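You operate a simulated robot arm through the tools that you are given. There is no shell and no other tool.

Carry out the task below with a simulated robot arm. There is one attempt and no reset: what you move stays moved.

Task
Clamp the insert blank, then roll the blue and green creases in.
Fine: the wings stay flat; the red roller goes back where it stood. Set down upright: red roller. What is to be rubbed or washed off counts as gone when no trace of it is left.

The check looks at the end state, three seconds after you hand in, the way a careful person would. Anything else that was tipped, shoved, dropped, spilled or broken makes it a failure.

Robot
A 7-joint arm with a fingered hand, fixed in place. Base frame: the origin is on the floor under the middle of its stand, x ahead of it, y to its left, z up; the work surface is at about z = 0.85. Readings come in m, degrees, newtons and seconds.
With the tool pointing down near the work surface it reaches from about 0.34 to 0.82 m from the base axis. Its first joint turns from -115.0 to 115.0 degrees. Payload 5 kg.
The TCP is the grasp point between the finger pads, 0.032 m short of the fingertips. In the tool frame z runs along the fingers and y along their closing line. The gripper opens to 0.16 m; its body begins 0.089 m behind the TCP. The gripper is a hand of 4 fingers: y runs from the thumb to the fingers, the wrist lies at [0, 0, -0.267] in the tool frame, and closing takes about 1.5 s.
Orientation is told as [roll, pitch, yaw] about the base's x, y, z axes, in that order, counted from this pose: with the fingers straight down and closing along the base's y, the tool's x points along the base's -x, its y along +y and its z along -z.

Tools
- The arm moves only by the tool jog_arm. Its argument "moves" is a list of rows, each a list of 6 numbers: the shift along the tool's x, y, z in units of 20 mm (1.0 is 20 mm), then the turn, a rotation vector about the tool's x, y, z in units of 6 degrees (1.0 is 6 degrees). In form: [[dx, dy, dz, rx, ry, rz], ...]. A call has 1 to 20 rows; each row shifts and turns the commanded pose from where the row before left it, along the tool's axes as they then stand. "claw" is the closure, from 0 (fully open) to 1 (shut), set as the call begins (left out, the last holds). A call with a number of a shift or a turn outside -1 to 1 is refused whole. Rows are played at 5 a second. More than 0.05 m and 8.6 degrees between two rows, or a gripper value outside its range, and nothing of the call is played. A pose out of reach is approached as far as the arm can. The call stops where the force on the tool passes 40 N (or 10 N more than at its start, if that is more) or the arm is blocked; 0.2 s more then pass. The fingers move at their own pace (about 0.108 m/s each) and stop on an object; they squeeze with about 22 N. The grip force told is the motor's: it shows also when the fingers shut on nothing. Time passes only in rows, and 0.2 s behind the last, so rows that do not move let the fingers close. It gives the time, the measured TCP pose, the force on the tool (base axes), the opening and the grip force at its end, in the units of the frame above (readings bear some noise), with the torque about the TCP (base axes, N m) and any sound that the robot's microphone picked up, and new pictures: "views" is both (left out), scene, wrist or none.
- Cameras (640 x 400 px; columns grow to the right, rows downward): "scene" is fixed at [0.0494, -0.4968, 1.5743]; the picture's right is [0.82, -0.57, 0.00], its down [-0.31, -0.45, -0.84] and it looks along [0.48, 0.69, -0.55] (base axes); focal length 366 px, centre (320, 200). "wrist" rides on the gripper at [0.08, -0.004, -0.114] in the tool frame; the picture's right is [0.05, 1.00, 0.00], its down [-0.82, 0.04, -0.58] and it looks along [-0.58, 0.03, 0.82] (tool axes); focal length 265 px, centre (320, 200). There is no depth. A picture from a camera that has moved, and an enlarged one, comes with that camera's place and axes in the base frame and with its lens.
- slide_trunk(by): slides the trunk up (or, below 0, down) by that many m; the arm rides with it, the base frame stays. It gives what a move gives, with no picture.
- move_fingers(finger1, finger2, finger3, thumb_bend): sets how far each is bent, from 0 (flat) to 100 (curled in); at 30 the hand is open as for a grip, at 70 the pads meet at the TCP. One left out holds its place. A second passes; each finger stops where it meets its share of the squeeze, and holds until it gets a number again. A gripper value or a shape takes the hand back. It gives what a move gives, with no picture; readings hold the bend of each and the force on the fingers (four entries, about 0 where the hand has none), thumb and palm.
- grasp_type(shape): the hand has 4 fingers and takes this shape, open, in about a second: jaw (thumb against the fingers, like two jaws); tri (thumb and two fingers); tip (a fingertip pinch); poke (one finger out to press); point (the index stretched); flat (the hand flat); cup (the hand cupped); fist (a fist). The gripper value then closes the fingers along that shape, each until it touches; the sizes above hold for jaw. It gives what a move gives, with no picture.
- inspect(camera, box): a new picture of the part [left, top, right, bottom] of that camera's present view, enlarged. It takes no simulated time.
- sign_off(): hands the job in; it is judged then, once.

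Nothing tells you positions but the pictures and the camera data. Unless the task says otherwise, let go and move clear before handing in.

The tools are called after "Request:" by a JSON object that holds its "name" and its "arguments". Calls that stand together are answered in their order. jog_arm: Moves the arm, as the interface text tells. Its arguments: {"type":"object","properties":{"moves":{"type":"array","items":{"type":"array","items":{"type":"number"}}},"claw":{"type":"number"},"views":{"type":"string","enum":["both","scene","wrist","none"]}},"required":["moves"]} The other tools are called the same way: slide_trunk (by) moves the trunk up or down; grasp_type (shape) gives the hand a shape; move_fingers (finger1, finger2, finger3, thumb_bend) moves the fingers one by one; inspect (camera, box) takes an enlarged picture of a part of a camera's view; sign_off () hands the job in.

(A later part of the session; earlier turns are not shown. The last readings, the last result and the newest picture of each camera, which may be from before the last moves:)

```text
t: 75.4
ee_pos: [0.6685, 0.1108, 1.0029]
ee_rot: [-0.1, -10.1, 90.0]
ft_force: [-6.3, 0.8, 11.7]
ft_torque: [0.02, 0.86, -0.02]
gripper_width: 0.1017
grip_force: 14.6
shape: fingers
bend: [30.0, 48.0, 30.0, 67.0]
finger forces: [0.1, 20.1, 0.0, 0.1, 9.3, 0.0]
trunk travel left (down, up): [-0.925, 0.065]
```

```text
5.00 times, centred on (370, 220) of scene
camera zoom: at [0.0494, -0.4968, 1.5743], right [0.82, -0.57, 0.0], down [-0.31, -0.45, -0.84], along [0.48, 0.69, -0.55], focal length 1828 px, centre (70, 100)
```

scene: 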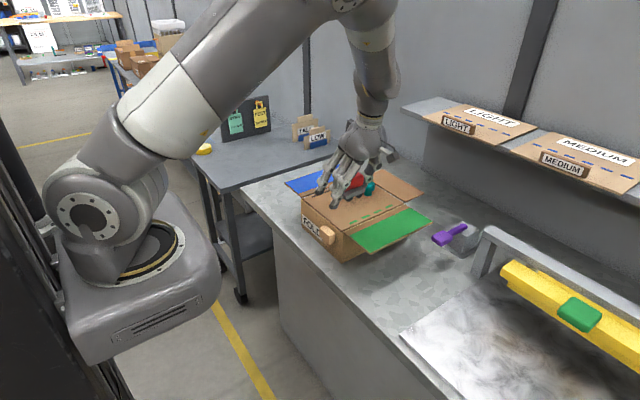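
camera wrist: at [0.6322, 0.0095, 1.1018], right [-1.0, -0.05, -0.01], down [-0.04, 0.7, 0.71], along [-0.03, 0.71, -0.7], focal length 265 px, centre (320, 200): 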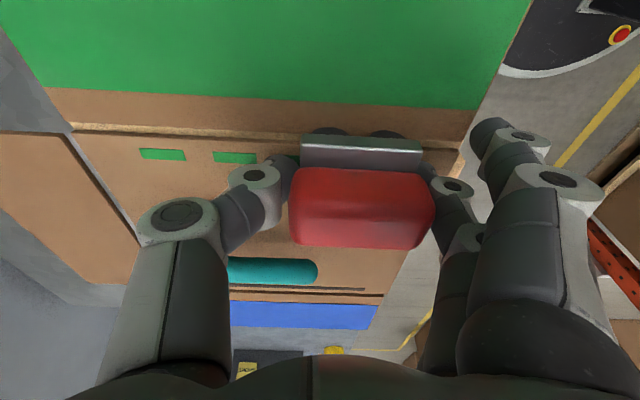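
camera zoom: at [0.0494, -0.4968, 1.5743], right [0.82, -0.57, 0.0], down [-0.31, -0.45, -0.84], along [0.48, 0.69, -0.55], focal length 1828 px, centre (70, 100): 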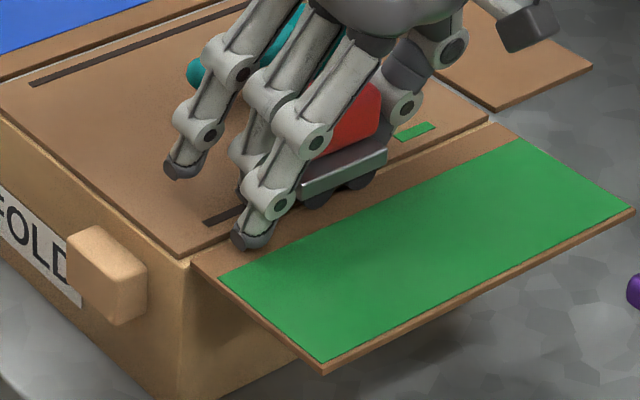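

The green line is darkening behind the roller and the wing stays flat. Continuing with slightly less press.

Request:
{"name": "jog_arm", "arguments": {"moves": [[0, -0.5, -0.015, 0, 0, 0], [0, -0.5, 0, 0, 0, 0], [0, -0.5, 0, 0, 0, 0], [0, -0.5, 0, 0, 0, 0]], "views": "none"}}

Request:
{"name": "inspect", "arguments": {"camera": "scene", "box": [310, 170, 430, 250]}}

```text
t: 76.4
ee_pos: [0.7079, 0.1108, 1.0037]
ee_rot: [-0.1, -10.0, 90.1]
ft_force: [-6.3, 0.6, 13.5]
ft_torque: [0.0, 1.01, -0.06]
gripper_width: 0.1012
grip_force: 14.7
shape: fingers
bend: [30.0, 48.0, 30.0, 68.0]
finger forces: [0.0, 21.4, 0.0, 0.0, 9.1, 0.0]
trunk travel left (down, up): [-0.925, 0.065]
```

```text
5.00 times, centred on (370, 210) of scene
camera zoom: at [0.0494, -0.4968, 1.5743], right [0.82, -0.57, 0.0], down [-0.31, -0.45, -0.84], along [0.48, 0.69, -0.55], focal length 1828 px, centre (70, 150)
```

zoom: 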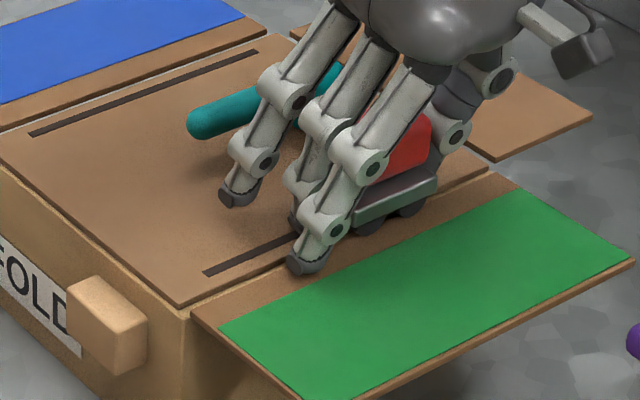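

Continuing; easing the press half a millimetre as it has crept to 13 N.

Request:
{"name": "jog_arm", "arguments": {"moves": [[0, -0.5, -0.025, 0, 0, 0], [0, -0.5, 0, 0, 0, 0], [0, -0.5, 0, 0, 0, 0], [0, -0.5, 0, 0, 0, 0]], "views": "wrist"}}

Request:
{"name": "inspect", "arguments": {"camera": "scene", "box": [310, 170, 430, 250]}}

```text
t: 77.4
ee_pos: [0.7492, 0.1115, 1.0039]
ee_rot: [-0.2, -9.9, 90.1]
ft_force: [-4.9, 1.6, 9.5]
ft_torque: [0.03, 0.89, -0.07]
gripper_width: 0.1015
grip_force: 15.4
shape: fingers
bend: [30.0, 48.0, 30.0, 67.0]
finger forces: [0.0, 21.2, 0.1, 0.1, 10.4, 0.1]
trunk travel left (down, up): [-0.925, 0.065]
camera wrist: at [0.7529, 0.011, 1.1013], right [-1.0, -0.05, -0.01], down [-0.04, 0.7, 0.71], along [-0.03, 0.71, -0.7], focal length 265 px, centre (320, 200)
```

wrist: 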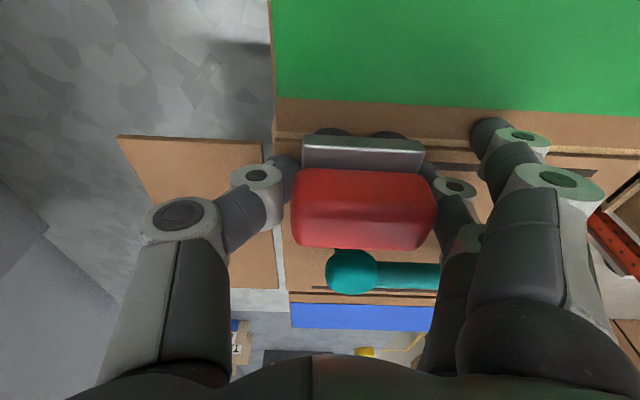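

```text
5.00 times, centred on (370, 210) of scene
camera zoom: at [0.0494, -0.4968, 1.5743], right [0.82, -0.57, 0.0], down [-0.31, -0.45, -0.84], along [0.48, 0.69, -0.55], focal length 1828 px, centre (70, 150)
```

zoom: 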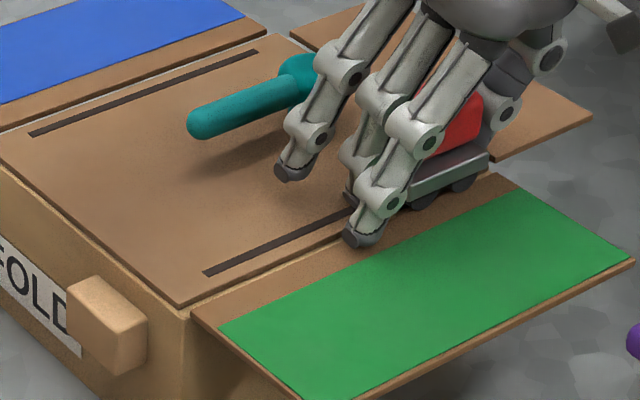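

Last 3 cm of the green crease.

Request:
{"name": "jog_arm", "arguments": {"moves": [[0, -0.5, 0, 0, 0, 0], [0, -0.5, 0, 0, 0, 0], [0, -0.5, 0, 0, 0, 0]], "views": "wrist"}}

Request:
{"name": "inspect", "arguments": {"camera": "scene", "box": [310, 170, 430, 250]}}

```text
t: 78.2
ee_pos: [0.7692, 0.1123, 1.0032]
ee_rot: [-0.3, -10.0, 89.9]
ft_force: [-3.6, 4.4, 11.5]
ft_torque: [0.24, 1.04, -0.32]
gripper_width: 0.1015
grip_force: 16.4
shape: fingers
bend: [30.0, 48.0, 30.0, 67.0]
finger forces: [0.0, 23.5, 0.1, 0.0, 10.3, 0.0]
out of reach, approached as far as the arm can: row 3
trunk travel left (down, up): [-0.925, 0.065]
camera wrist: at [0.7714, 0.0126, 1.1012], right [-1.0, -0.05, -0.01], down [-0.04, 0.7, 0.71], along [-0.03, 0.71, -0.7], focal length 265 px, centre (320, 200)
```

wrist: 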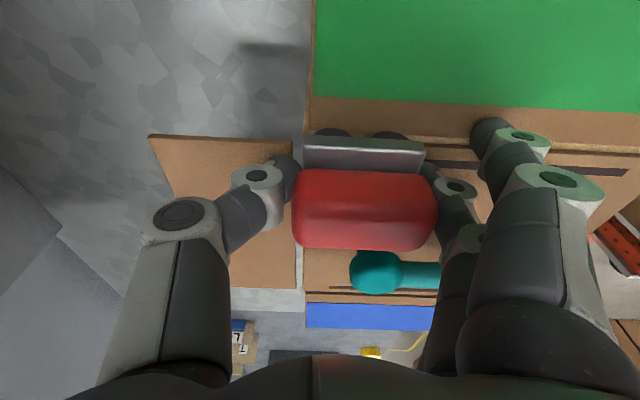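

```text
5.00 times, centred on (370, 210) of scene
camera zoom: at [0.0494, -0.4968, 1.5743], right [0.82, -0.57, 0.0], down [-0.31, -0.45, -0.84], along [0.48, 0.69, -0.55], focal length 1828 px, centre (70, 150)
```

zoom: 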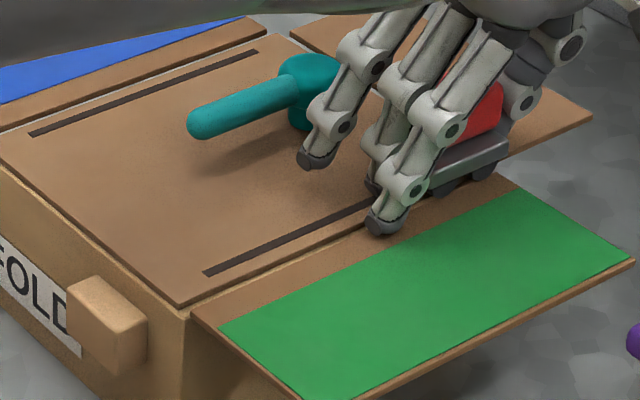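

The arm reached its limit at TCP x 0.769 (roller centre ≈ 0.748, front wheel past the end of the crease). Lifting off to see whether the green line is complete.

Request:
{"name": "jog_arm", "arguments": {"moves": [[-0.087, 0, -0.4925, 0, 0, 0], [-0.087, 0, -0.4925, 0, 0, 0], [-0.173, 0.3, -0.98, 0, 0, 0], [-0.173, 0.5, -0.98, 0, 0, 0]], "views": "wrist"}}

Request:
{"name": "inspect", "arguments": {"camera": "scene", "box": [310, 170, 430, 250]}}

Request:
{"name": "inspect", "arguments": {"camera": "scene", "box": [375, 180, 435, 220]}}

```text
t: 79.2
ee_pos: [0.753, 0.1101, 1.0416]
ee_rot: [0.0, -9.9, 90.1]
ft_force: [0.2, 0.1, -0.9]
ft_torque: [0.01, -0.08, 0.03]
gripper_width: 0.104
grip_force: 13.1
shape: fingers
bend: [30.0, 48.0, 30.0, 67.0]
finger forces: [0.0, 13.2, 0.0, 0.0, 13.3, 0.0]
out of reach, approached as far as the arm can: row 1, 2
trunk travel left (down, up): [-0.925, 0.065]
camera wrist: at [0.7568, 0.0096, 1.1397], right [-1.0, -0.05, -0.01], down [-0.04, 0.7, 0.71], along [-0.03, 0.71, -0.7], focal length 265 px, centre (320, 200)
```

wrist: 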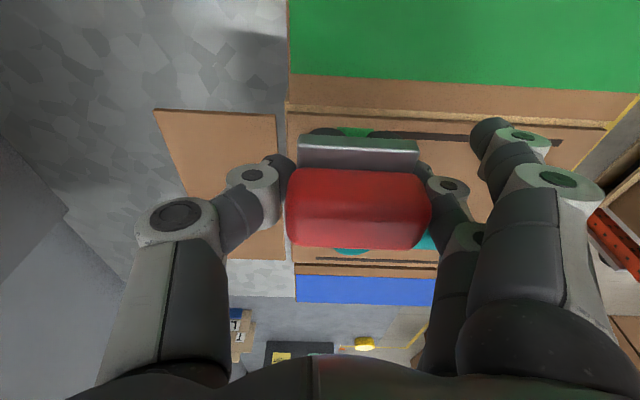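

```text
5.00 times, centred on (370, 210) of scene
camera zoom: at [0.0494, -0.4968, 1.5743], right [0.82, -0.57, 0.0], down [-0.31, -0.45, -0.84], along [0.48, 0.69, -0.55], focal length 1828 px, centre (70, 150)
```

zoom: 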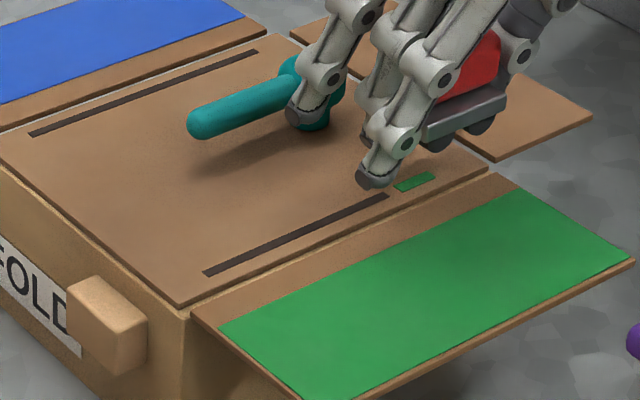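

```text
10.00 times, centred on (405, 200) of scene
camera zoom: at [0.0494, -0.4968, 1.5743], right [0.82, -0.57, 0.0], down [-0.31, -0.45, -0.84], along [0.48, 0.69, -0.55], focal length 3656 px, centre (-530, 200)
```

zoom: 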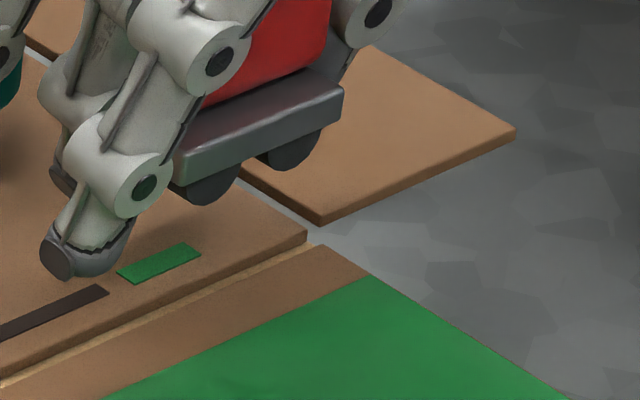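

The last green dash (x≈0.72–0.75) is still unrolled, because the arm ran out of range. I'll raise the trunk a little to bring the shoulder higher and gain range, with the roller safely in the air.

Request:
{"name": "slide_trunk", "arguments": {"by": 0.06}}

```text
t: 80.2
ee_pos: [0.7534, 0.1091, 1.103]
ee_rot: [0.0, -10.0, 90.1]
ft_force: [0.5, 0.5, -1.3]
ft_torque: [0.0, -0.01, -0.01]
gripper_width: 0.1042
grip_force: 13.0
shape: fingers
bend: [30.0, 48.0, 30.0, 67.0]
finger forces: [0.0, 13.1, 0.1, 0.0, 13.3, 0.1]
trunk travel left (down, up): [-0.985, 0.005]
```

Request:
{"name": "jog_arm", "arguments": {"moves": [[0.159, 0, 0.9, 0, 0, 0], [0.159, 0, 0.9, 0, 0, 0], [0.159, 0, 0.9, 0, 0, 0], [0.159, 0, 0.9, 0, 0, 0], [0, -0.5, 0, 0, 0, 0], [0, -0.5, 0, 0, 0, 0], [0, -0.4, 0, 0, 0, 0]], "views": "wrist"}}

```text
t: 81.8
ee_pos: [0.7649, 0.1088, 1.031]
ee_rot: [0.0, -9.9, 90.0]
ft_force: [0.2, -0.5, -1.9]
ft_torque: [0.0, 0.0, 0.0]
gripper_width: 0.1042
grip_force: 13.2
shape: fingers
bend: [30.0, 48.0, 30.0, 67.0]
finger forces: [0.1, 13.2, 0.0, 0.0, 13.2, 0.0]
out of reach, approached as far as the arm can: row 6, 7
trunk travel left (down, up): [-0.985, 0.005]
camera wrist: at [0.7676, 0.0087, 1.1273], right [-1.0, -0.05, -0.01], down [-0.04, 0.7, 0.71], along [-0.03, 0.71, -0.7], focal length 265 px, centre (320, 200)
```

wrist: 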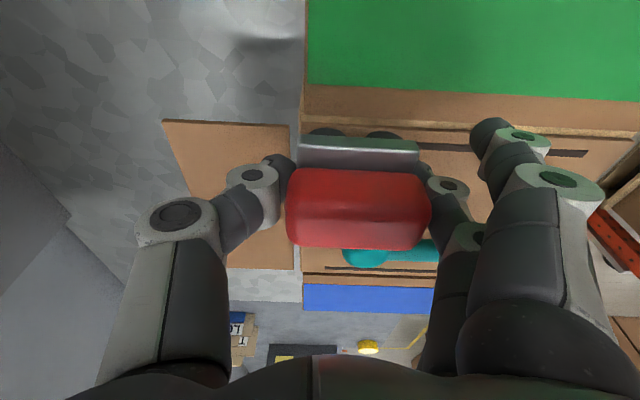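

Raising the trunk doesn't extend it; the limit is in the wrist's yaw. I'll turn the hand (and roller) 6° clockwise in the air and test whether it can go farther.

Request:
{"name": "jog_arm", "arguments": {"moves": [[0, 0, 0, 0.174, 0, 0.985], [-0.052, -0.497, 0.009, 0, 0, 0], [-0.052, -0.497, 0.009, 0, 0, 0]], "views": "wrist"}}

```text
t: 82.6
ee_pos: [0.7825, 0.1076, 1.0308]
ee_rot: [-0.1, -10.1, 83.9]
ft_force: [-0.3, -0.7, -2.0]
ft_torque: [-0.01, -0.04, 0.0]
gripper_width: 0.104
grip_force: 12.8
shape: fingers
bend: [30.0, 48.0, 30.0, 67.0]
finger forces: [0.0, 13.2, 0.0, 0.0, 13.1, 0.1]
trunk travel left (down, up): [-0.985, 0.005]
camera wrist: at [0.7767, 0.0096, 1.1282], right [-1.0, 0.05, -0.01], down [0.03, 0.7, 0.71], along [0.05, 0.71, -0.7], focal length 265 px, centre (320, 200)
```

wrist: 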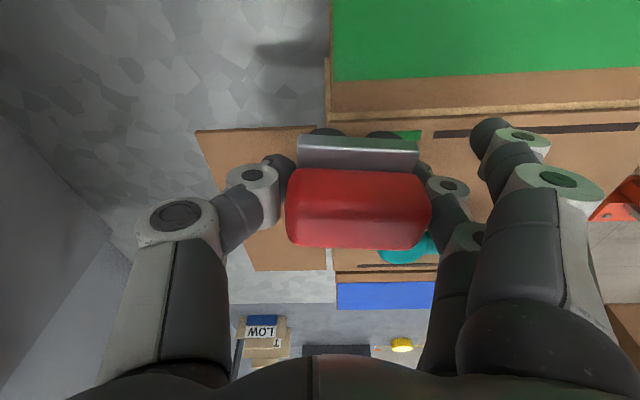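

With 6° less yaw it reaches x 0.7825. I'll go back to x≈0.724, lower to the panel and re-roll the last segment from there.

Request:
{"name": "jog_arm", "arguments": {"moves": [[0.1, 0.961, -0.018, 0, 0, 0], [0.1, 0.961, -0.018, 0, 0, 0], [0.1, 0.961, -0.018, 0, 0, 0], [0.087, 0, 0.4925, 0, 0, 0], [0.087, 0, 0.4925, 0, 0, 0]], "views": "none"}}

Request:
{"name": "jog_arm", "arguments": {"moves": [[0.0174, 0, 0.0985, 0, 0, 0], [0.0087, 0, 0.049, 0, 0, 0]], "views": "wrist"}}

Request:
{"name": "inspect", "arguments": {"camera": "wrist", "box": [240, 70, 560, 270]}}

```text
t: 83.8
ee_pos: [0.7249, 0.1081, 1.0095]
ee_rot: [-0.1, -10.0, 84.1]
ft_force: [-0.4, 0.4, -1.7]
ft_torque: [-0.05, -0.03, 0.0]
gripper_width: 0.1039
grip_force: 12.9
shape: fingers
bend: [30.0, 48.0, 30.0, 67.0]
finger forces: [0.0, 13.2, 0.1, 0.0, 13.1, 0.0]
trunk travel left (down, up): [-0.985, 0.005]
```

```text
t: 84.4
ee_pos: [0.7258, 0.1101, 1.0068]
ee_rot: [0.0, -9.9, 84.0]
ft_force: [0.1, 0.4, -1.9]
ft_torque: [-0.02, 0.0, 0.01]
gripper_width: 0.1045
grip_force: 12.9
shape: fingers
bend: [30.0, 48.0, 30.0, 67.0]
finger forces: [0.1, 13.1, 0.1, 0.0, 13.2, 0.0]
trunk travel left (down, up): [-0.985, 0.005]
camera wrist: at [0.7188, 0.0097, 1.104], right [-1.0, 0.05, -0.01], down [0.03, 0.7, 0.71], along [0.04, 0.71, -0.7], focal length 265 px, centre (320, 200)
```

wrist: 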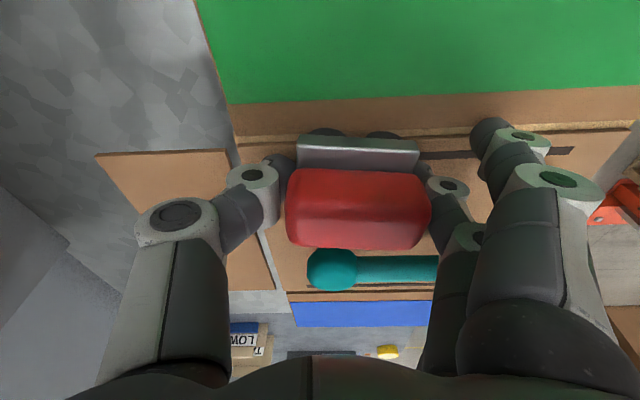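

```text
2.00 times, centred on (400, 170) of wrist
camera zoom: at [0.7188, 0.0097, 1.104], right [-1.0, 0.05, -0.01], down [0.03, 0.7, 0.71], along [0.04, 0.71, -0.7], focal length 531 px, centre (160, 260)
```

zoom: 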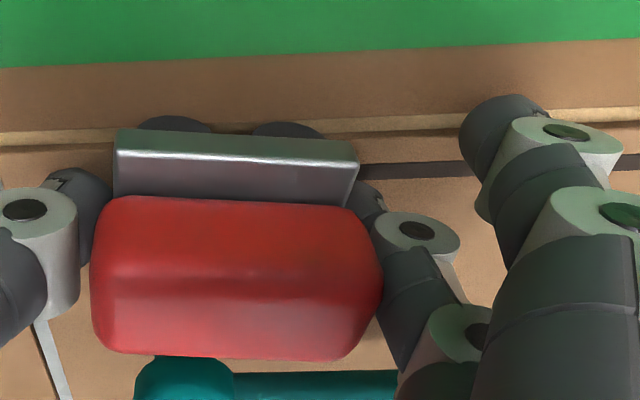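

Request:
{"name": "jog_arm", "arguments": {"moves": [[0.06, 0, 0.049, 0, 0, 0], [0.0087, 0, 0.049, 0, 0, 0]], "views": "none"}}

Request:
{"name": "jog_arm", "arguments": {"moves": [[0.0087, 0, 0.049, 0, 0, 0]], "views": "none"}}

```text
t: 85.0
ee_pos: [0.7263, 0.1085, 1.0039]
ee_rot: [0.1, -10.0, 84.0]
ft_force: [-0.1, -0.5, -0.2]
ft_torque: [-0.03, 0.12, -0.01]
gripper_width: 0.104
grip_force: 14.1
shape: fingers
bend: [30.0, 48.0, 30.0, 67.0]
finger forces: [0.0, 14.8, 0.0, 0.0, 12.8, 0.0]
trunk travel left (down, up): [-0.985, 0.005]
```

```text
t: 85.4
ee_pos: [0.7255, 0.1075, 1.0041]
ee_rot: [-0.1, -10.0, 84.1]
ft_force: [-0.6, -0.1, 5.6]
ft_torque: [-0.01, 0.49, 0.07]
gripper_width: 0.1038
grip_force: 16.0
shape: fingers
bend: [30.0, 48.0, 30.0, 67.0]
finger forces: [0.0, 20.6, 0.1, 0.0, 12.3, 0.0]
trunk travel left (down, up): [-0.985, 0.005]
```

Contact at about 5.6 N. Adding half a millimetre and rolling along +x to the end of the crease.

Request:
{"name": "jog_arm", "arguments": {"moves": [[0.0043, 0, 0.025, 0, 0, 0], [-0.0515, -0.497, 0.009, 0, 0, 0], [-0.0515, -0.497, 0.009, 0, 0, 0], [-0.0515, -0.497, 0.009, 0, 0, 0]], "views": "none"}}

Request:
{"name": "jog_arm", "arguments": {"moves": [[-0.0515, -0.497, 0.009, 0, 0, 0], [-0.0515, -0.497, 0.009, 0, 0, 0], [-0.03, -0.3, 0.005, 0, 0, 0]], "views": "wrist"}}

Request:
{"name": "inspect", "arguments": {"camera": "scene", "box": [310, 170, 430, 250]}}

```text
t: 86.4
ee_pos: [0.7565, 0.1074, 1.0028]
ee_rot: [-0.1, -10.0, 84.0]
ft_force: [-3.2, -0.4, 7.5]
ft_torque: [0.08, 0.73, 0.02]
gripper_width: 0.1032
grip_force: 14.7
shape: fingers
bend: [30.0, 48.0, 30.0, 67.0]
finger forces: [0.0, 19.7, 0.1, 0.1, 10.4, 0.0]
trunk travel left (down, up): [-0.985, 0.005]
```

```text
t: 87.2
ee_pos: [0.7797, 0.1093, 1.004]
ee_rot: [-0.1, -10.0, 84.0]
ft_force: [-3.7, 0.5, 8.5]
ft_torque: [0.05, 0.76, 0.03]
gripper_width: 0.1026
grip_force: 14.9
shape: fingers
bend: [30.0, 48.0, 30.0, 67.0]
finger forces: [0.0, 20.1, 0.0, 0.0, 10.0, 0.1]
trunk travel left (down, up): [-0.985, 0.005]
camera wrist: at [0.7734, 0.0083, 1.1016], right [-1.0, 0.05, -0.01], down [0.03, 0.7, 0.71], along [0.04, 0.71, -0.7], focal length 265 px, centre (320, 200)
```

wrist: 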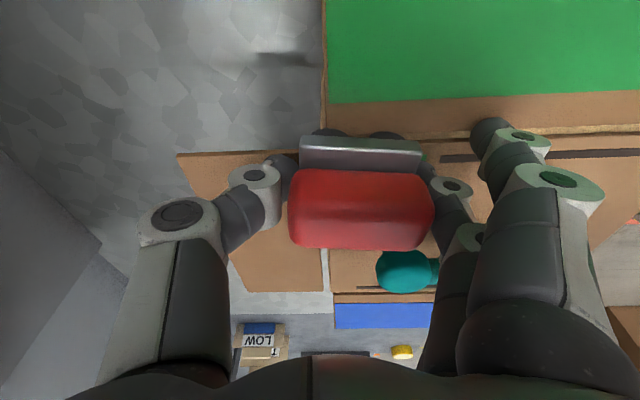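

```text
5.00 times, centred on (370, 210) of scene
camera zoom: at [0.0494, -0.4968, 1.5743], right [0.82, -0.57, 0.0], down [-0.31, -0.45, -0.84], along [0.48, 0.69, -0.55], focal length 1828 px, centre (70, 150)
```

zoom: 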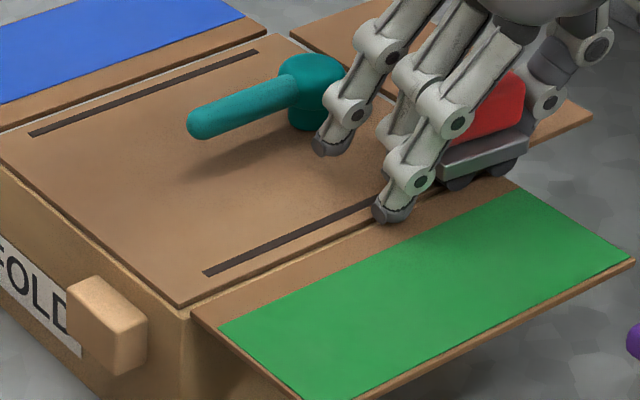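

The roller is at the far end (centre ≈ 0.758). Lifting to check the last dash.

Request:
{"name": "jog_arm", "arguments": {"moves": [[-0.087, 0, -0.4925, 0, 0, 0], [-0.087, 0, -0.4925, 0, 0, 0], [-0.173, 0.2, -0.98, 0, 0, 0], [-0.173, 0.3, -0.98, 0, 0, 0]], "views": "wrist"}}

Request:
{"name": "inspect", "arguments": {"camera": "scene", "box": [310, 170, 430, 250]}}

Request:
{"name": "inspect", "arguments": {"camera": "scene", "box": [375, 180, 435, 220]}}

```text
t: 88.2
ee_pos: [0.7708, 0.1086, 1.063]
ee_rot: [0.0, -10.0, 84.0]
ft_force: [0.0, -0.2, -3.0]
ft_torque: [-0.04, -0.06, 0.0]
gripper_width: 0.1039
grip_force: 13.3
shape: fingers
bend: [30.0, 48.0, 30.0, 67.0]
finger forces: [0.0, 13.2, 0.0, 0.0, 13.1, 0.0]
trunk travel left (down, up): [-0.985, 0.005]
camera wrist: at [0.7637, 0.0089, 1.1604], right [-1.0, 0.05, -0.01], down [0.03, 0.7, 0.71], along [0.04, 0.71, -0.7], focal length 265 px, centre (320, 200)
```

wrist: 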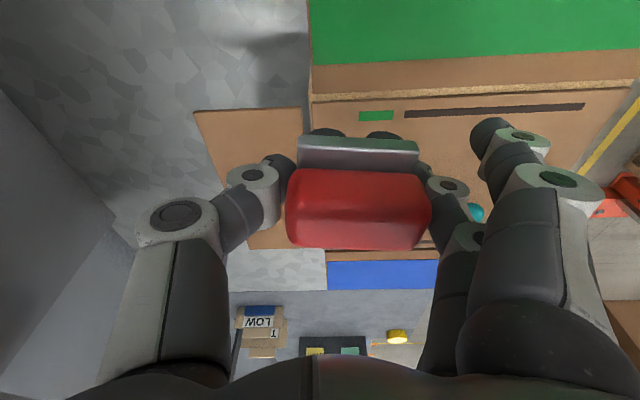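

```text
5.00 times, centred on (370, 210) of scene
camera zoom: at [0.0494, -0.4968, 1.5743], right [0.82, -0.57, 0.0], down [-0.31, -0.45, -0.84], along [0.48, 0.69, -0.55], focal length 1828 px, centre (70, 150)
```

zoom: 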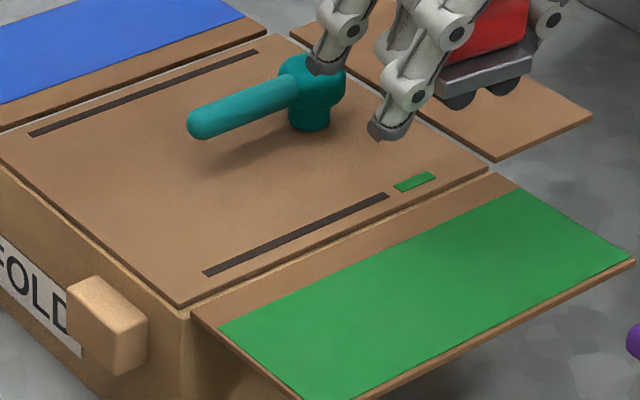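

```text
10.00 times, centred on (405, 200) of scene
camera zoom: at [0.0494, -0.4968, 1.5743], right [0.82, -0.57, 0.0], down [-0.31, -0.45, -0.84], along [0.48, 0.69, -0.55], focal length 3656 px, centre (-530, 200)
```

zoom: 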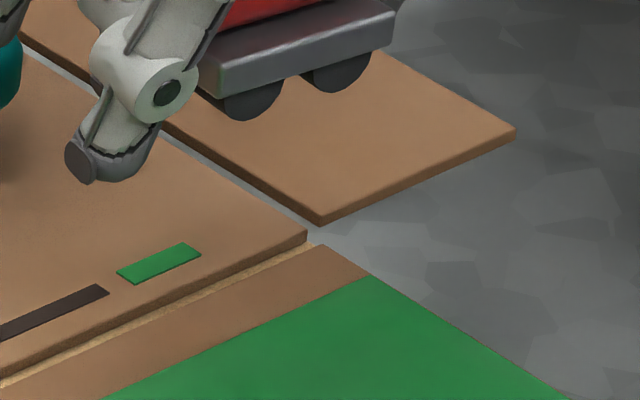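

The last dash is still green even though the roller passed fully over it, so the 6° misalignment likely doesn't count as rolling the crease. I'll turn back to yaw 90°, set the roller down on the panel near x≈0.66, and re-grip it farther forward in the hand so I can reach the end while aligned.

Request:
{"name": "jog_arm", "arguments": {"moves": [[0.092, 0.888, -0.016, 0, 0, 0], [0.092, 0.888, -0.016, 0, 0, 0], [0.092, 0.888, -0.016, 0, 0, 0], [0.092, 0.888, -0.016, 0, 0, 0], [0.092, 0.888, -0.016, 0, 0, 0], [0, 0, 0, -0.174, 0, -0.985], [0.16, 0, 0.9, 0, 0, 0], [0.16, 0, 0.9, 0, 0, 0], [0.16, 0, 0.9, 0, 0, 0]], "views": "wrist"}}

Request:
{"name": "inspect", "arguments": {"camera": "wrist", "box": [150, 70, 470, 270]}}

```text
t: 90.2
ee_pos: [0.6816, 0.1112, 1.0076]
ee_rot: [0.1, -10.0, 90.0]
ft_force: [0.7, 0.2, -2.9]
ft_torque: [0.01, -0.01, -0.02]
gripper_width: 0.1042
grip_force: 13.1
shape: fingers
bend: [30.0, 48.0, 30.0, 67.0]
finger forces: [0.0, 13.2, 0.0, 0.1, 13.2, 0.0]
trunk travel left (down, up): [-0.985, 0.005]
camera wrist: at [0.6851, 0.0087, 1.1053], right [-1.0, -0.05, -0.01], down [-0.04, 0.7, 0.71], along [-0.03, 0.71, -0.7], focal length 265 px, centre (320, 200)
```

wrist: 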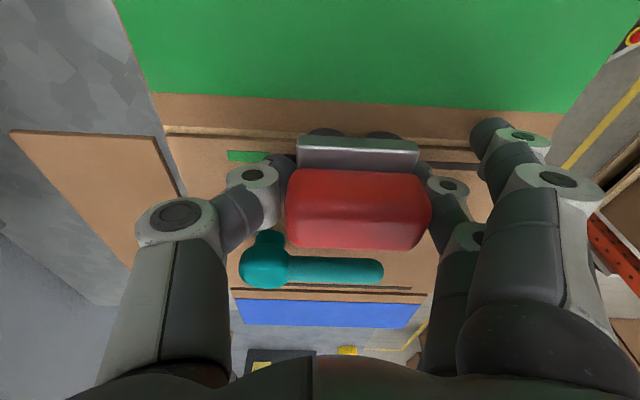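

```text
2.00 times, centred on (310, 170) of wrist
camera zoom: at [0.6851, 0.0087, 1.1053], right [-1.0, -0.05, -0.01], down [-0.04, 0.7, 0.71], along [-0.03, 0.71, -0.7], focal length 531 px, centre (340, 260)
```

zoom: 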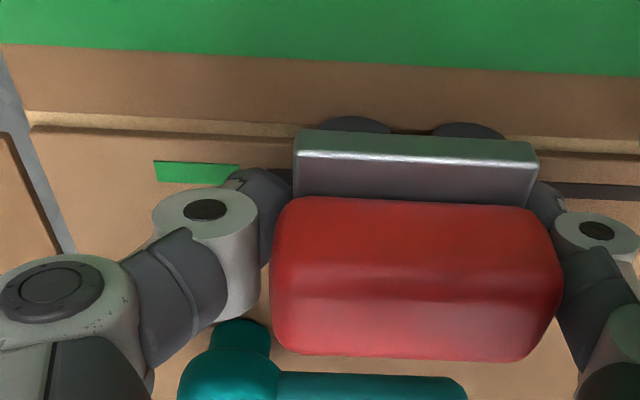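

Request:
{"name": "jog_arm", "arguments": {"moves": [[0.0087, 0, 0.049, 0, 0, 0], [0.0087, 0, 0.049, 0, 0, 0]], "views": "none"}}

Request:
{"name": "jog_arm", "arguments": {"moves": [[0.0087, 0, 0.049, 0, 0, 0]], "views": "none"}}

```text
t: 90.8
ee_pos: [0.6809, 0.108, 1.0058]
ee_rot: [0.0, -10.0, 90.0]
ft_force: [0.1, 0.0, -0.8]
ft_torque: [-0.04, -0.04, 0.01]
gripper_width: 0.1041
grip_force: 13.1
shape: fingers
bend: [30.0, 48.0, 30.0, 67.0]
finger forces: [0.0, 13.2, 0.0, 0.0, 13.2, 0.0]
trunk travel left (down, up): [-0.985, 0.005]
```

```text
t: 91.2
ee_pos: [0.6806, 0.109, 1.0053]
ee_rot: [0.0, -10.1, 90.0]
ft_force: [-0.9, -0.3, -1.6]
ft_torque: [-0.04, -0.08, -0.01]
gripper_width: 0.1041
grip_force: 13.0
shape: fingers
bend: [30.0, 48.0, 30.0, 67.0]
finger forces: [0.0, 13.2, 0.1, 0.0, 13.2, 0.1]
trunk travel left (down, up): [-0.985, 0.005]
```

Request:
{"name": "jog_arm", "arguments": {"moves": [[0.0087, 0, 0.049, 0, 0, 0]], "views": "none"}}

Request:
{"name": "jog_arm", "arguments": {"moves": [[0.0043, 0, 0.025, 0, 0, 0]], "views": "none"}}

```text
t: 91.6
ee_pos: [0.6811, 0.1096, 1.0039]
ee_rot: [-0.1, -10.0, 89.9]
ft_force: [-0.6, -0.1, 5.5]
ft_torque: [0.0, 0.42, -0.04]
gripper_width: 0.1043
grip_force: 16.5
shape: fingers
bend: [30.0, 48.0, 30.0, 67.0]
finger forces: [0.0, 20.1, 0.1, 0.1, 12.9, 0.0]
trunk travel left (down, up): [-0.985, 0.005]
```

```text
t: 92.0
ee_pos: [0.6801, 0.1101, 1.0045]
ee_rot: [0.0, -10.0, 90.0]
ft_force: [0.5, -0.4, 8.7]
ft_torque: [0.0, 0.65, -0.04]
gripper_width: 0.1039
grip_force: 18.3
shape: fingers
bend: [30.0, 48.0, 30.0, 67.0]
finger forces: [0.1, 24.0, 0.1, 0.1, 12.9, 0.1]
trunk travel left (down, up): [-0.985, 0.005]
```

The torque shows that finger 2's tip is touching the panel and carrying the load instead of the roller (it slid up in my grip) — that's why the last dash wasn't pressed. I'll raise slightly, release the roller here on the panel and re-grip higher and farther forward.

Request:
{"name": "jog_arm", "arguments": {"moves": [[-0.0087, 0, -0.049, 0, 0, 0], [-0.0043, 0, -0.025, 0, 0, 0]], "views": "none"}}

Request:
{"name": "move_fingers", "arguments": {"finger2": 40, "thumb_bend": 40}}

Request:
{"name": "inspect", "arguments": {"camera": "wrist", "box": [150, 70, 470, 270]}}

Request:
{"name": "inspect", "arguments": {"camera": "scene", "box": [310, 170, 430, 250]}}

```text
t: 92.6
ee_pos: [0.6816, 0.1086, 1.0036]
ee_rot: [0.0, -10.0, 90.1]
ft_force: [0.0, -0.6, 2.2]
ft_torque: [-0.04, 0.21, 0.02]
gripper_width: 0.1039
grip_force: 15.3
shape: fingers
bend: [30.0, 48.0, 30.0, 67.0]
finger forces: [0.1, 17.8, 0.0, 0.0, 13.3, 0.0]
trunk travel left (down, up): [-0.985, 0.005]
```

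```text
t: 93.6
ee_pos: [0.6816, 0.1084, 1.0058]
ee_rot: [0.0, -10.0, 90.0]
ft_force: [0.6, 0.1, -0.4]
ft_torque: [0.0, -0.03, 0.03]
gripper_width: 0.1502
grip_force: 0.0
shape: fingers
bend: [30.0, 40.0, 30.0, 40.0]
finger forces: [0.1, 0.0, 0.0, 0.0, 0.0, 0.1]
trunk travel left (down, up): [-0.985, 0.005]
```

```text
2.00 times, centred on (310, 170) of wrist
camera zoom: at [0.6846, 0.0093, 1.1025], right [-1.0, -0.05, -0.01], down [-0.04, 0.7, 0.71], along [-0.03, 0.71, -0.7], focal length 531 px, centre (340, 260)
```

zoom: 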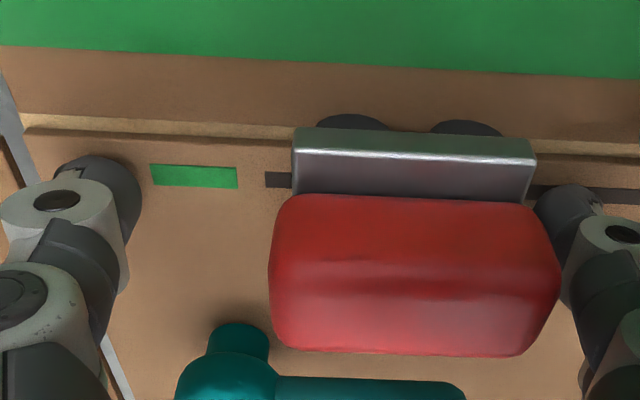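

```text
5.00 times, centred on (370, 210) of scene
camera zoom: at [0.0494, -0.4968, 1.5743], right [0.82, -0.57, 0.0], down [-0.31, -0.45, -0.84], along [0.48, 0.69, -0.55], focal length 1828 px, centre (70, 150)
```

zoom: 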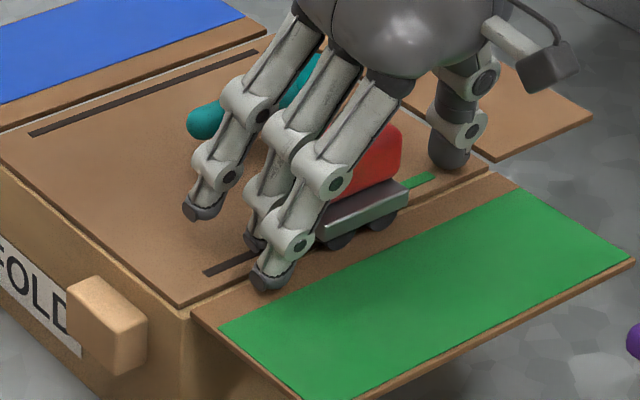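

The roller stands on the panel on its own, aligned with the crease. I'll raise the hand 8 mm and shift it 33 mm toward -x, so the next grip holds the roller higher up and farther forward.

Request:
{"name": "jog_arm", "arguments": {"moves": [[-0.0696, 0, -0.394, 0, 0, 0], [0, 0.825, 0, 0, 0, 0], [0, 0.825, 0, 0, 0, 0]], "views": "none"}}

Request:
{"name": "move_fingers", "arguments": {"finger2": 58}}

Request:
{"name": "inspect", "arguments": {"camera": "wrist", "box": [150, 70, 470, 270]}}

Request:
{"name": "inspect", "arguments": {"camera": "scene", "box": [310, 170, 430, 250]}}

```text
t: 94.4
ee_pos: [0.6477, 0.1092, 1.0124]
ee_rot: [-0.2, -10.0, 90.2]
ft_force: [-0.2, 0.2, 0.2]
ft_torque: [-0.01, 0.06, -0.03]
gripper_width: 0.1506
grip_force: 0.0
shape: fingers
bend: [30.0, 40.0, 30.0, 40.0]
finger forces: [0.0, 0.1, 0.1, 0.0, 0.0, 0.0]
trunk travel left (down, up): [-0.985, 0.005]
```

```text
t: 95.4
ee_pos: [0.6479, 0.1086, 1.0122]
ee_rot: [0.0, -9.9, 90.1]
ft_force: [-0.4, -0.5, -0.3]
ft_torque: [0.03, -0.01, 0.01]
gripper_width: 0.1505
grip_force: 0.1
shape: fingers
bend: [30.0, 57.0, 30.0, 40.0]
finger forces: [0.0, 0.0, 0.1, 0.0, 0.0, 0.0]
trunk travel left (down, up): [-0.985, 0.005]
```

```text
2.00 times, centred on (310, 170) of wrist
camera zoom: at [0.6522, 0.0096, 1.1099], right [-1.0, -0.05, -0.01], down [-0.04, 0.7, 0.71], along [-0.03, 0.71, -0.7], focal length 531 px, centre (340, 260)
```

zoom: 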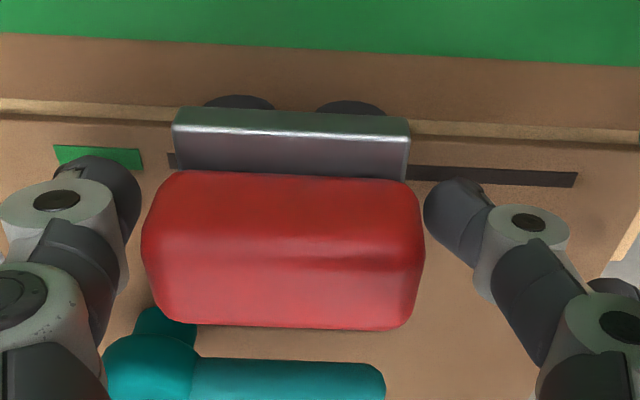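

```text
5.00 times, centred on (370, 210) of scene
camera zoom: at [0.0494, -0.4968, 1.5743], right [0.82, -0.57, 0.0], down [-0.31, -0.45, -0.84], along [0.48, 0.69, -0.55], focal length 1828 px, centre (70, 150)
```

zoom: 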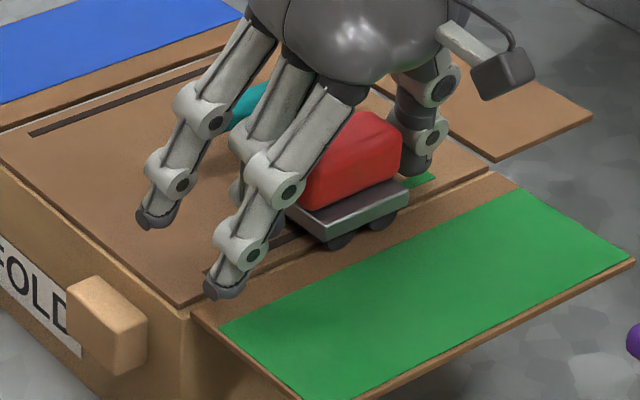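

Finger 2 is now just behind the handle and the thumb in front. Closing the thumb to pinch.

Request:
{"name": "move_fingers", "arguments": {"thumb_bend": 70}}

Request:
{"name": "inspect", "arguments": {"camera": "wrist", "box": [150, 70, 470, 270]}}

```text
t: 96.4
ee_pos: [0.648, 0.1089, 1.0114]
ee_rot: [-0.1, -10.0, 90.0]
ft_force: [-0.9, -0.4, -1.1]
ft_torque: [-0.02, -0.04, 0.03]
gripper_width: 0.1062
grip_force: 13.3
shape: fingers
bend: [30.0, 49.0, 30.0, 66.0]
finger forces: [0.1, 13.0, 0.0, 0.0, 13.3, 0.0]
trunk travel left (down, up): [-0.985, 0.005]
```

```text
2.00 times, centred on (310, 170) of wrist
camera zoom: at [0.6522, 0.0096, 1.1097], right [-1.0, -0.05, -0.01], down [-0.04, 0.7, 0.71], along [-0.03, 0.71, -0.7], focal length 531 px, centre (340, 260)
```

zoom: 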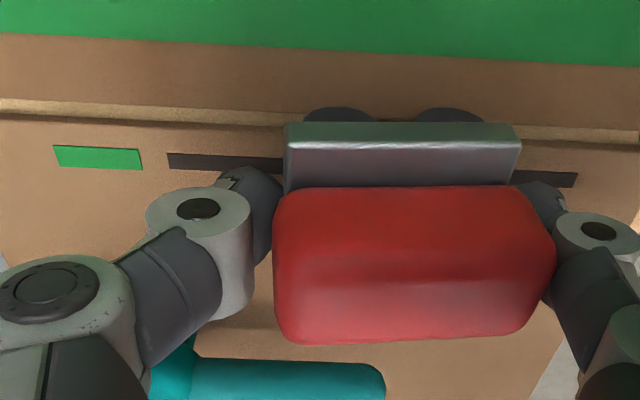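

The thumb overpowered finger 2 and ended in the same offset grip. I'll open again, shift the hand back by 33 mm, hold the thumb partly closed in front, and let finger 2 do the closing instead.

Request:
{"name": "move_fingers", "arguments": {"finger2": 40, "thumb_bend": 40}}

Request:
{"name": "jog_arm", "arguments": {"moves": [[0, 0.825, 0, 0, 0, 0], [0, 0.825, 0, 0, 0, 0]], "views": "none"}}

Request:
{"name": "move_fingers", "arguments": {"thumb_bend": 44}}

Request:
{"name": "inspect", "arguments": {"camera": "wrist", "box": [150, 70, 470, 270]}}

```text
t: 97.4
ee_pos: [0.6483, 0.1099, 1.0119]
ee_rot: [-0.1, -10.0, 90.0]
ft_force: [-0.1, 0.6, 0.0]
ft_torque: [-0.01, -0.02, -0.03]
gripper_width: 0.1506
grip_force: 0.1
shape: fingers
bend: [30.0, 40.0, 30.0, 40.0]
finger forces: [0.1, 0.0, 0.1, 0.0, 0.1, 0.0]
trunk travel left (down, up): [-0.985, 0.005]
```

```text
t: 98.0
ee_pos: [0.6153, 0.1096, 1.0118]
ee_rot: [0.0, -10.1, 90.1]
ft_force: [1.5, 0.3, 0.7]
ft_torque: [0.0, -0.06, 0.05]
gripper_width: 0.1516
grip_force: 0.7
shape: fingers
bend: [30.0, 40.0, 30.0, 40.0]
finger forces: [0.1, 0.0, 0.0, 0.0, 1.9, 0.0]
trunk travel left (down, up): [-0.985, 0.005]
```

```text
t: 99.0
ee_pos: [0.6135, 0.1092, 1.0132]
ee_rot: [0.1, -10.0, 90.0]
ft_force: [3.7, 0.2, 1.8]
ft_torque: [0.01, -0.08, -0.03]
gripper_width: 0.1452
grip_force: 1.1
shape: fingers
bend: [30.0, 40.0, 30.0, 43.0]
finger forces: [0.0, 0.0, 0.0, 0.1, 3.6, 0.0]
trunk travel left (down, up): [-0.985, 0.005]
```

```text
2.00 times, centred on (310, 170) of wrist
camera zoom: at [0.6188, 0.0098, 1.1098], right [-1.0, -0.05, -0.01], down [-0.04, 0.7, 0.71], along [-0.03, 0.71, -0.7], focal length 531 px, centre (340, 260)
```

zoom: 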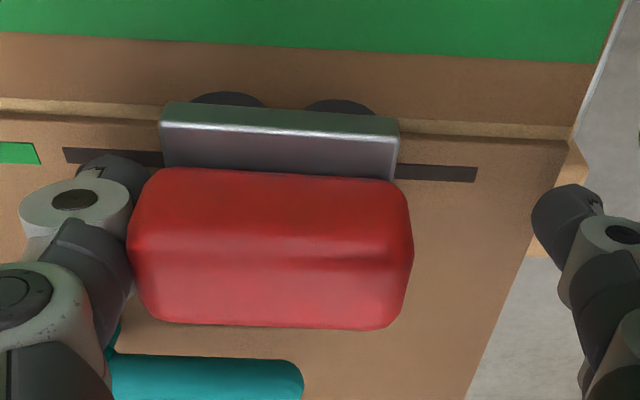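

The thumb now rests lightly against the front of the handle. Closing finger 2 from behind.

Request:
{"name": "move_fingers", "arguments": {"finger2": 70}}

Request:
{"name": "inspect", "arguments": {"camera": "wrist", "box": [150, 70, 470, 270]}}

Request:
{"name": "inspect", "arguments": {"camera": "scene", "box": [310, 170, 430, 250]}}

```text
t: 100.0
ee_pos: [0.614, 0.1096, 1.0114]
ee_rot: [0.0, -10.0, 90.0]
ft_force: [-1.2, -0.2, 0.9]
ft_torque: [-0.02, 0.06, 0.01]
gripper_width: 0.1467
grip_force: 6.7
shape: fingers
bend: [30.0, 63.0, 30.0, 43.0]
finger forces: [0.1, 7.1, 0.1, 0.0, 5.9, 0.0]
trunk travel left (down, up): [-0.985, 0.005]
```

```text
2.00 times, centred on (310, 170) of wrist
camera zoom: at [0.6181, 0.0099, 1.1096], right [-1.0, -0.05, -0.01], down [-0.04, 0.7, 0.71], along [-0.03, 0.71, -0.7], focal length 531 px, centre (340, 260)
```

zoom: 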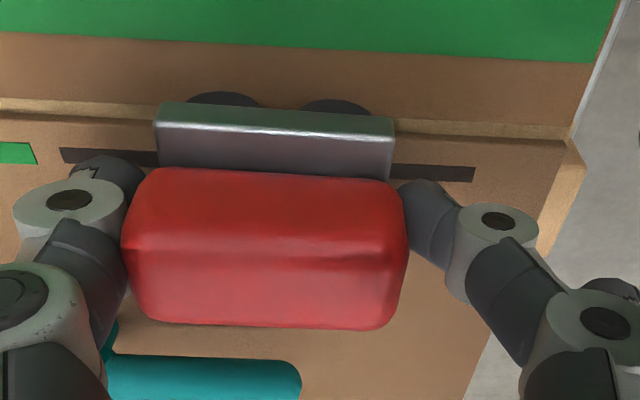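

```text
5.00 times, centred on (370, 210) of scene
camera zoom: at [0.0494, -0.4968, 1.5743], right [0.82, -0.57, 0.0], down [-0.31, -0.45, -0.84], along [0.48, 0.69, -0.55], focal length 1828 px, centre (70, 150)
```

zoom: 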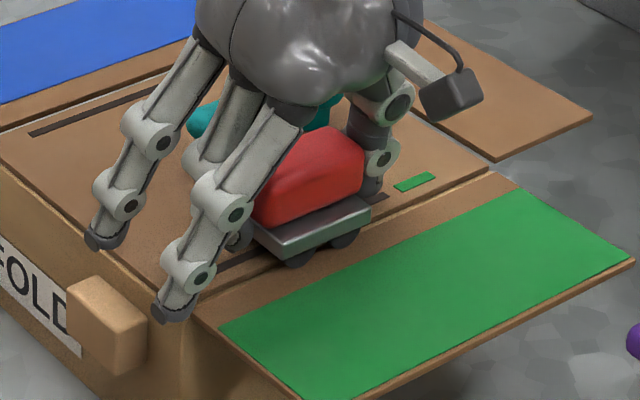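

Now the roller sits about 20 mm forward of the TCP, held with ~7 N. I'll firm the pinch slightly with the thumb.

Request:
{"name": "move_fingers", "arguments": {"thumb_bend": 48}}

Request:
{"name": "inspect", "arguments": {"camera": "wrist", "box": [150, 70, 470, 270]}}

```text
t: 101.0
ee_pos: [0.6155, 0.1098, 1.012]
ee_rot: [0.0, -10.1, 90.0]
ft_force: [2.3, 0.3, 0.3]
ft_torque: [0.0, -0.03, 0.03]
gripper_width: 0.1434
grip_force: 9.2
shape: fingers
bend: [30.0, 62.0, 30.0, 46.0]
finger forces: [0.0, 8.3, 0.0, 0.0, 10.1, 0.0]
trunk travel left (down, up): [-0.985, 0.005]
```

```text
2.00 times, centred on (310, 170) of wrist
camera zoom: at [0.6188, 0.0099, 1.1099], right [-1.0, -0.05, -0.01], down [-0.04, 0.7, 0.71], along [-0.03, 0.71, -0.7], focal length 531 px, centre (340, 260)
```

zoom: 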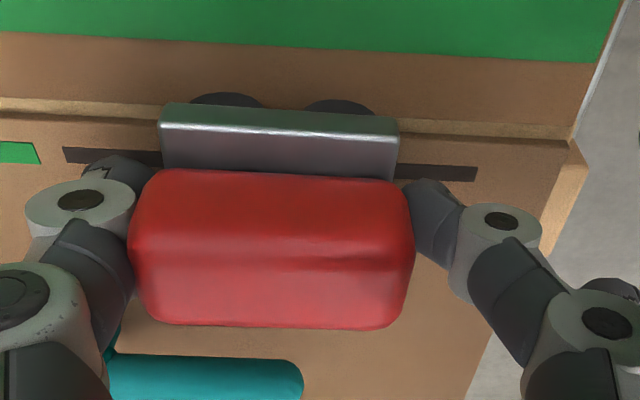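

Request:
{"name": "move_fingers", "arguments": {"finger2": 70, "thumb_bend": 53}}

Request:
{"name": "inspect", "arguments": {"camera": "wrist", "box": [150, 70, 470, 270]}}

```text
t: 102.0
ee_pos: [0.6145, 0.1092, 1.0111]
ee_rot: [-0.1, -10.1, 90.1]
ft_force: [3.4, 0.4, 2.1]
ft_torque: [0.06, -0.08, -0.03]
gripper_width: 0.1374
grip_force: 9.6
shape: fingers
bend: [30.0, 61.0, 30.0, 50.0]
finger forces: [0.0, 7.6, 0.0, 0.1, 11.5, 0.0]
trunk travel left (down, up): [-0.985, 0.005]
```

```text
2.00 times, centred on (310, 170) of wrist
camera zoom: at [0.6187, 0.0099, 1.1099], right [-1.0, -0.05, -0.01], down [-0.04, 0.7, 0.71], along [-0.03, 0.71, -0.7], focal length 531 px, centre (340, 260)
```

zoom: 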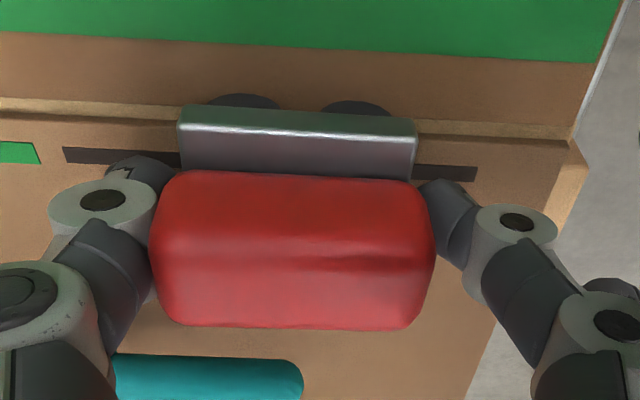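

Grip is now ~8–11 N with the roller about 13 mm forward of the TCP. Pressing down gently here and checking that the roller, not a fingertip, carries the load.

Request:
{"name": "jog_arm", "arguments": {"moves": [[0.0087, 0, 0.049, 0, 0, 0], [0.0087, 0, 0.049, 0, 0, 0]], "views": "none"}}

Request:
{"name": "jog_arm", "arguments": {"moves": [[0.0087, 0, 0.049, 0, 0, 0]], "views": "none"}}

```text
t: 102.6
ee_pos: [0.6157, 0.1107, 1.011]
ee_rot: [-0.1, -10.0, 90.1]
ft_force: [3.6, 0.4, 5.0]
ft_torque: [0.01, -0.07, -0.01]
gripper_width: 0.137
grip_force: 8.8
shape: fingers
bend: [30.0, 61.0, 30.0, 50.0]
finger forces: [0.0, 5.5, 0.1, 0.0, 12.1, 0.0]
trunk travel left (down, up): [-0.985, 0.005]
```

```text
t: 103.0
ee_pos: [0.6149, 0.1095, 1.0093]
ee_rot: [-0.1, -10.0, 90.1]
ft_force: [5.9, 0.6, 5.5]
ft_torque: [0.04, -0.14, -0.02]
gripper_width: 0.1371
grip_force: 8.6
shape: fingers
bend: [30.0, 62.0, 30.0, 50.0]
finger forces: [0.1, 5.1, 0.1, 0.1, 12.8, 0.0]
trunk travel left (down, up): [-0.985, 0.005]
```

Request:
{"name": "jog_arm", "arguments": {"moves": [[0, -0.5, 0.02, 0, 0, 0], [0, -0.5, 0.02, 0, 0, 0], [0, -0.5, 0, 0, 0, 0]], "views": "wrist"}}

Request:
{"name": "inspect", "arguments": {"camera": "scene", "box": [310, 170, 430, 250]}}

```text
t: 103.8
ee_pos: [0.6458, 0.1103, 1.0079]
ee_rot: [0.0, -10.0, 90.0]
ft_force: [-4.2, -0.4, 2.8]
ft_torque: [-0.01, 0.01, -0.03]
gripper_width: 0.1312
grip_force: 7.0
shape: fingers
bend: [30.0, 60.0, 30.0, 52.0]
finger forces: [0.1, 7.8, 0.0, 0.0, 6.3, 0.1]
trunk travel left (down, up): [-0.985, 0.005]
camera wrist: at [0.6487, 0.0097, 1.1061], right [-1.0, -0.05, -0.01], down [-0.04, 0.7, 0.71], along [-0.03, 0.71, -0.7], focal length 265 px, centre (320, 200)
```

wrist: 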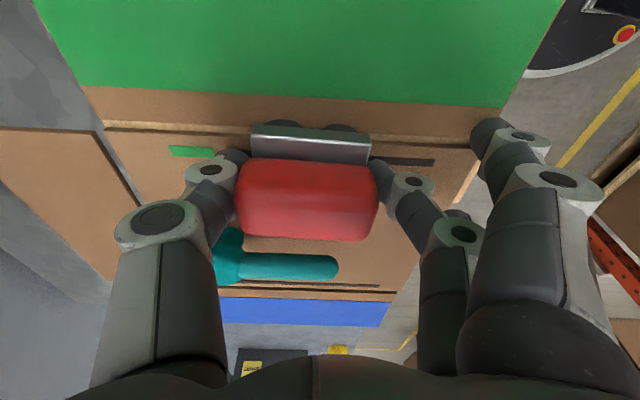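

```text
5.00 times, centred on (370, 210) of scene
camera zoom: at [0.0494, -0.4968, 1.5743], right [0.82, -0.57, 0.0], down [-0.31, -0.45, -0.84], along [0.48, 0.69, -0.55], focal length 1828 px, centre (70, 150)
```

zoom: 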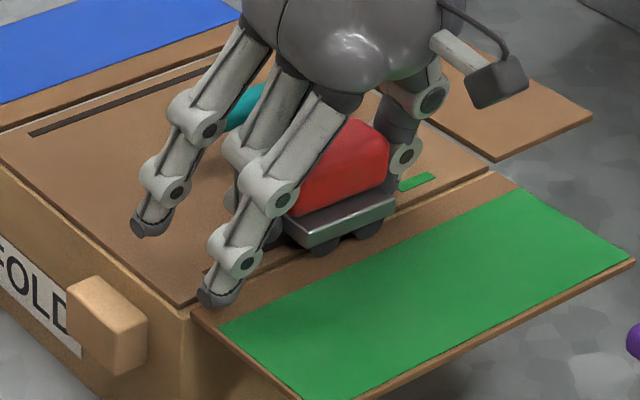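

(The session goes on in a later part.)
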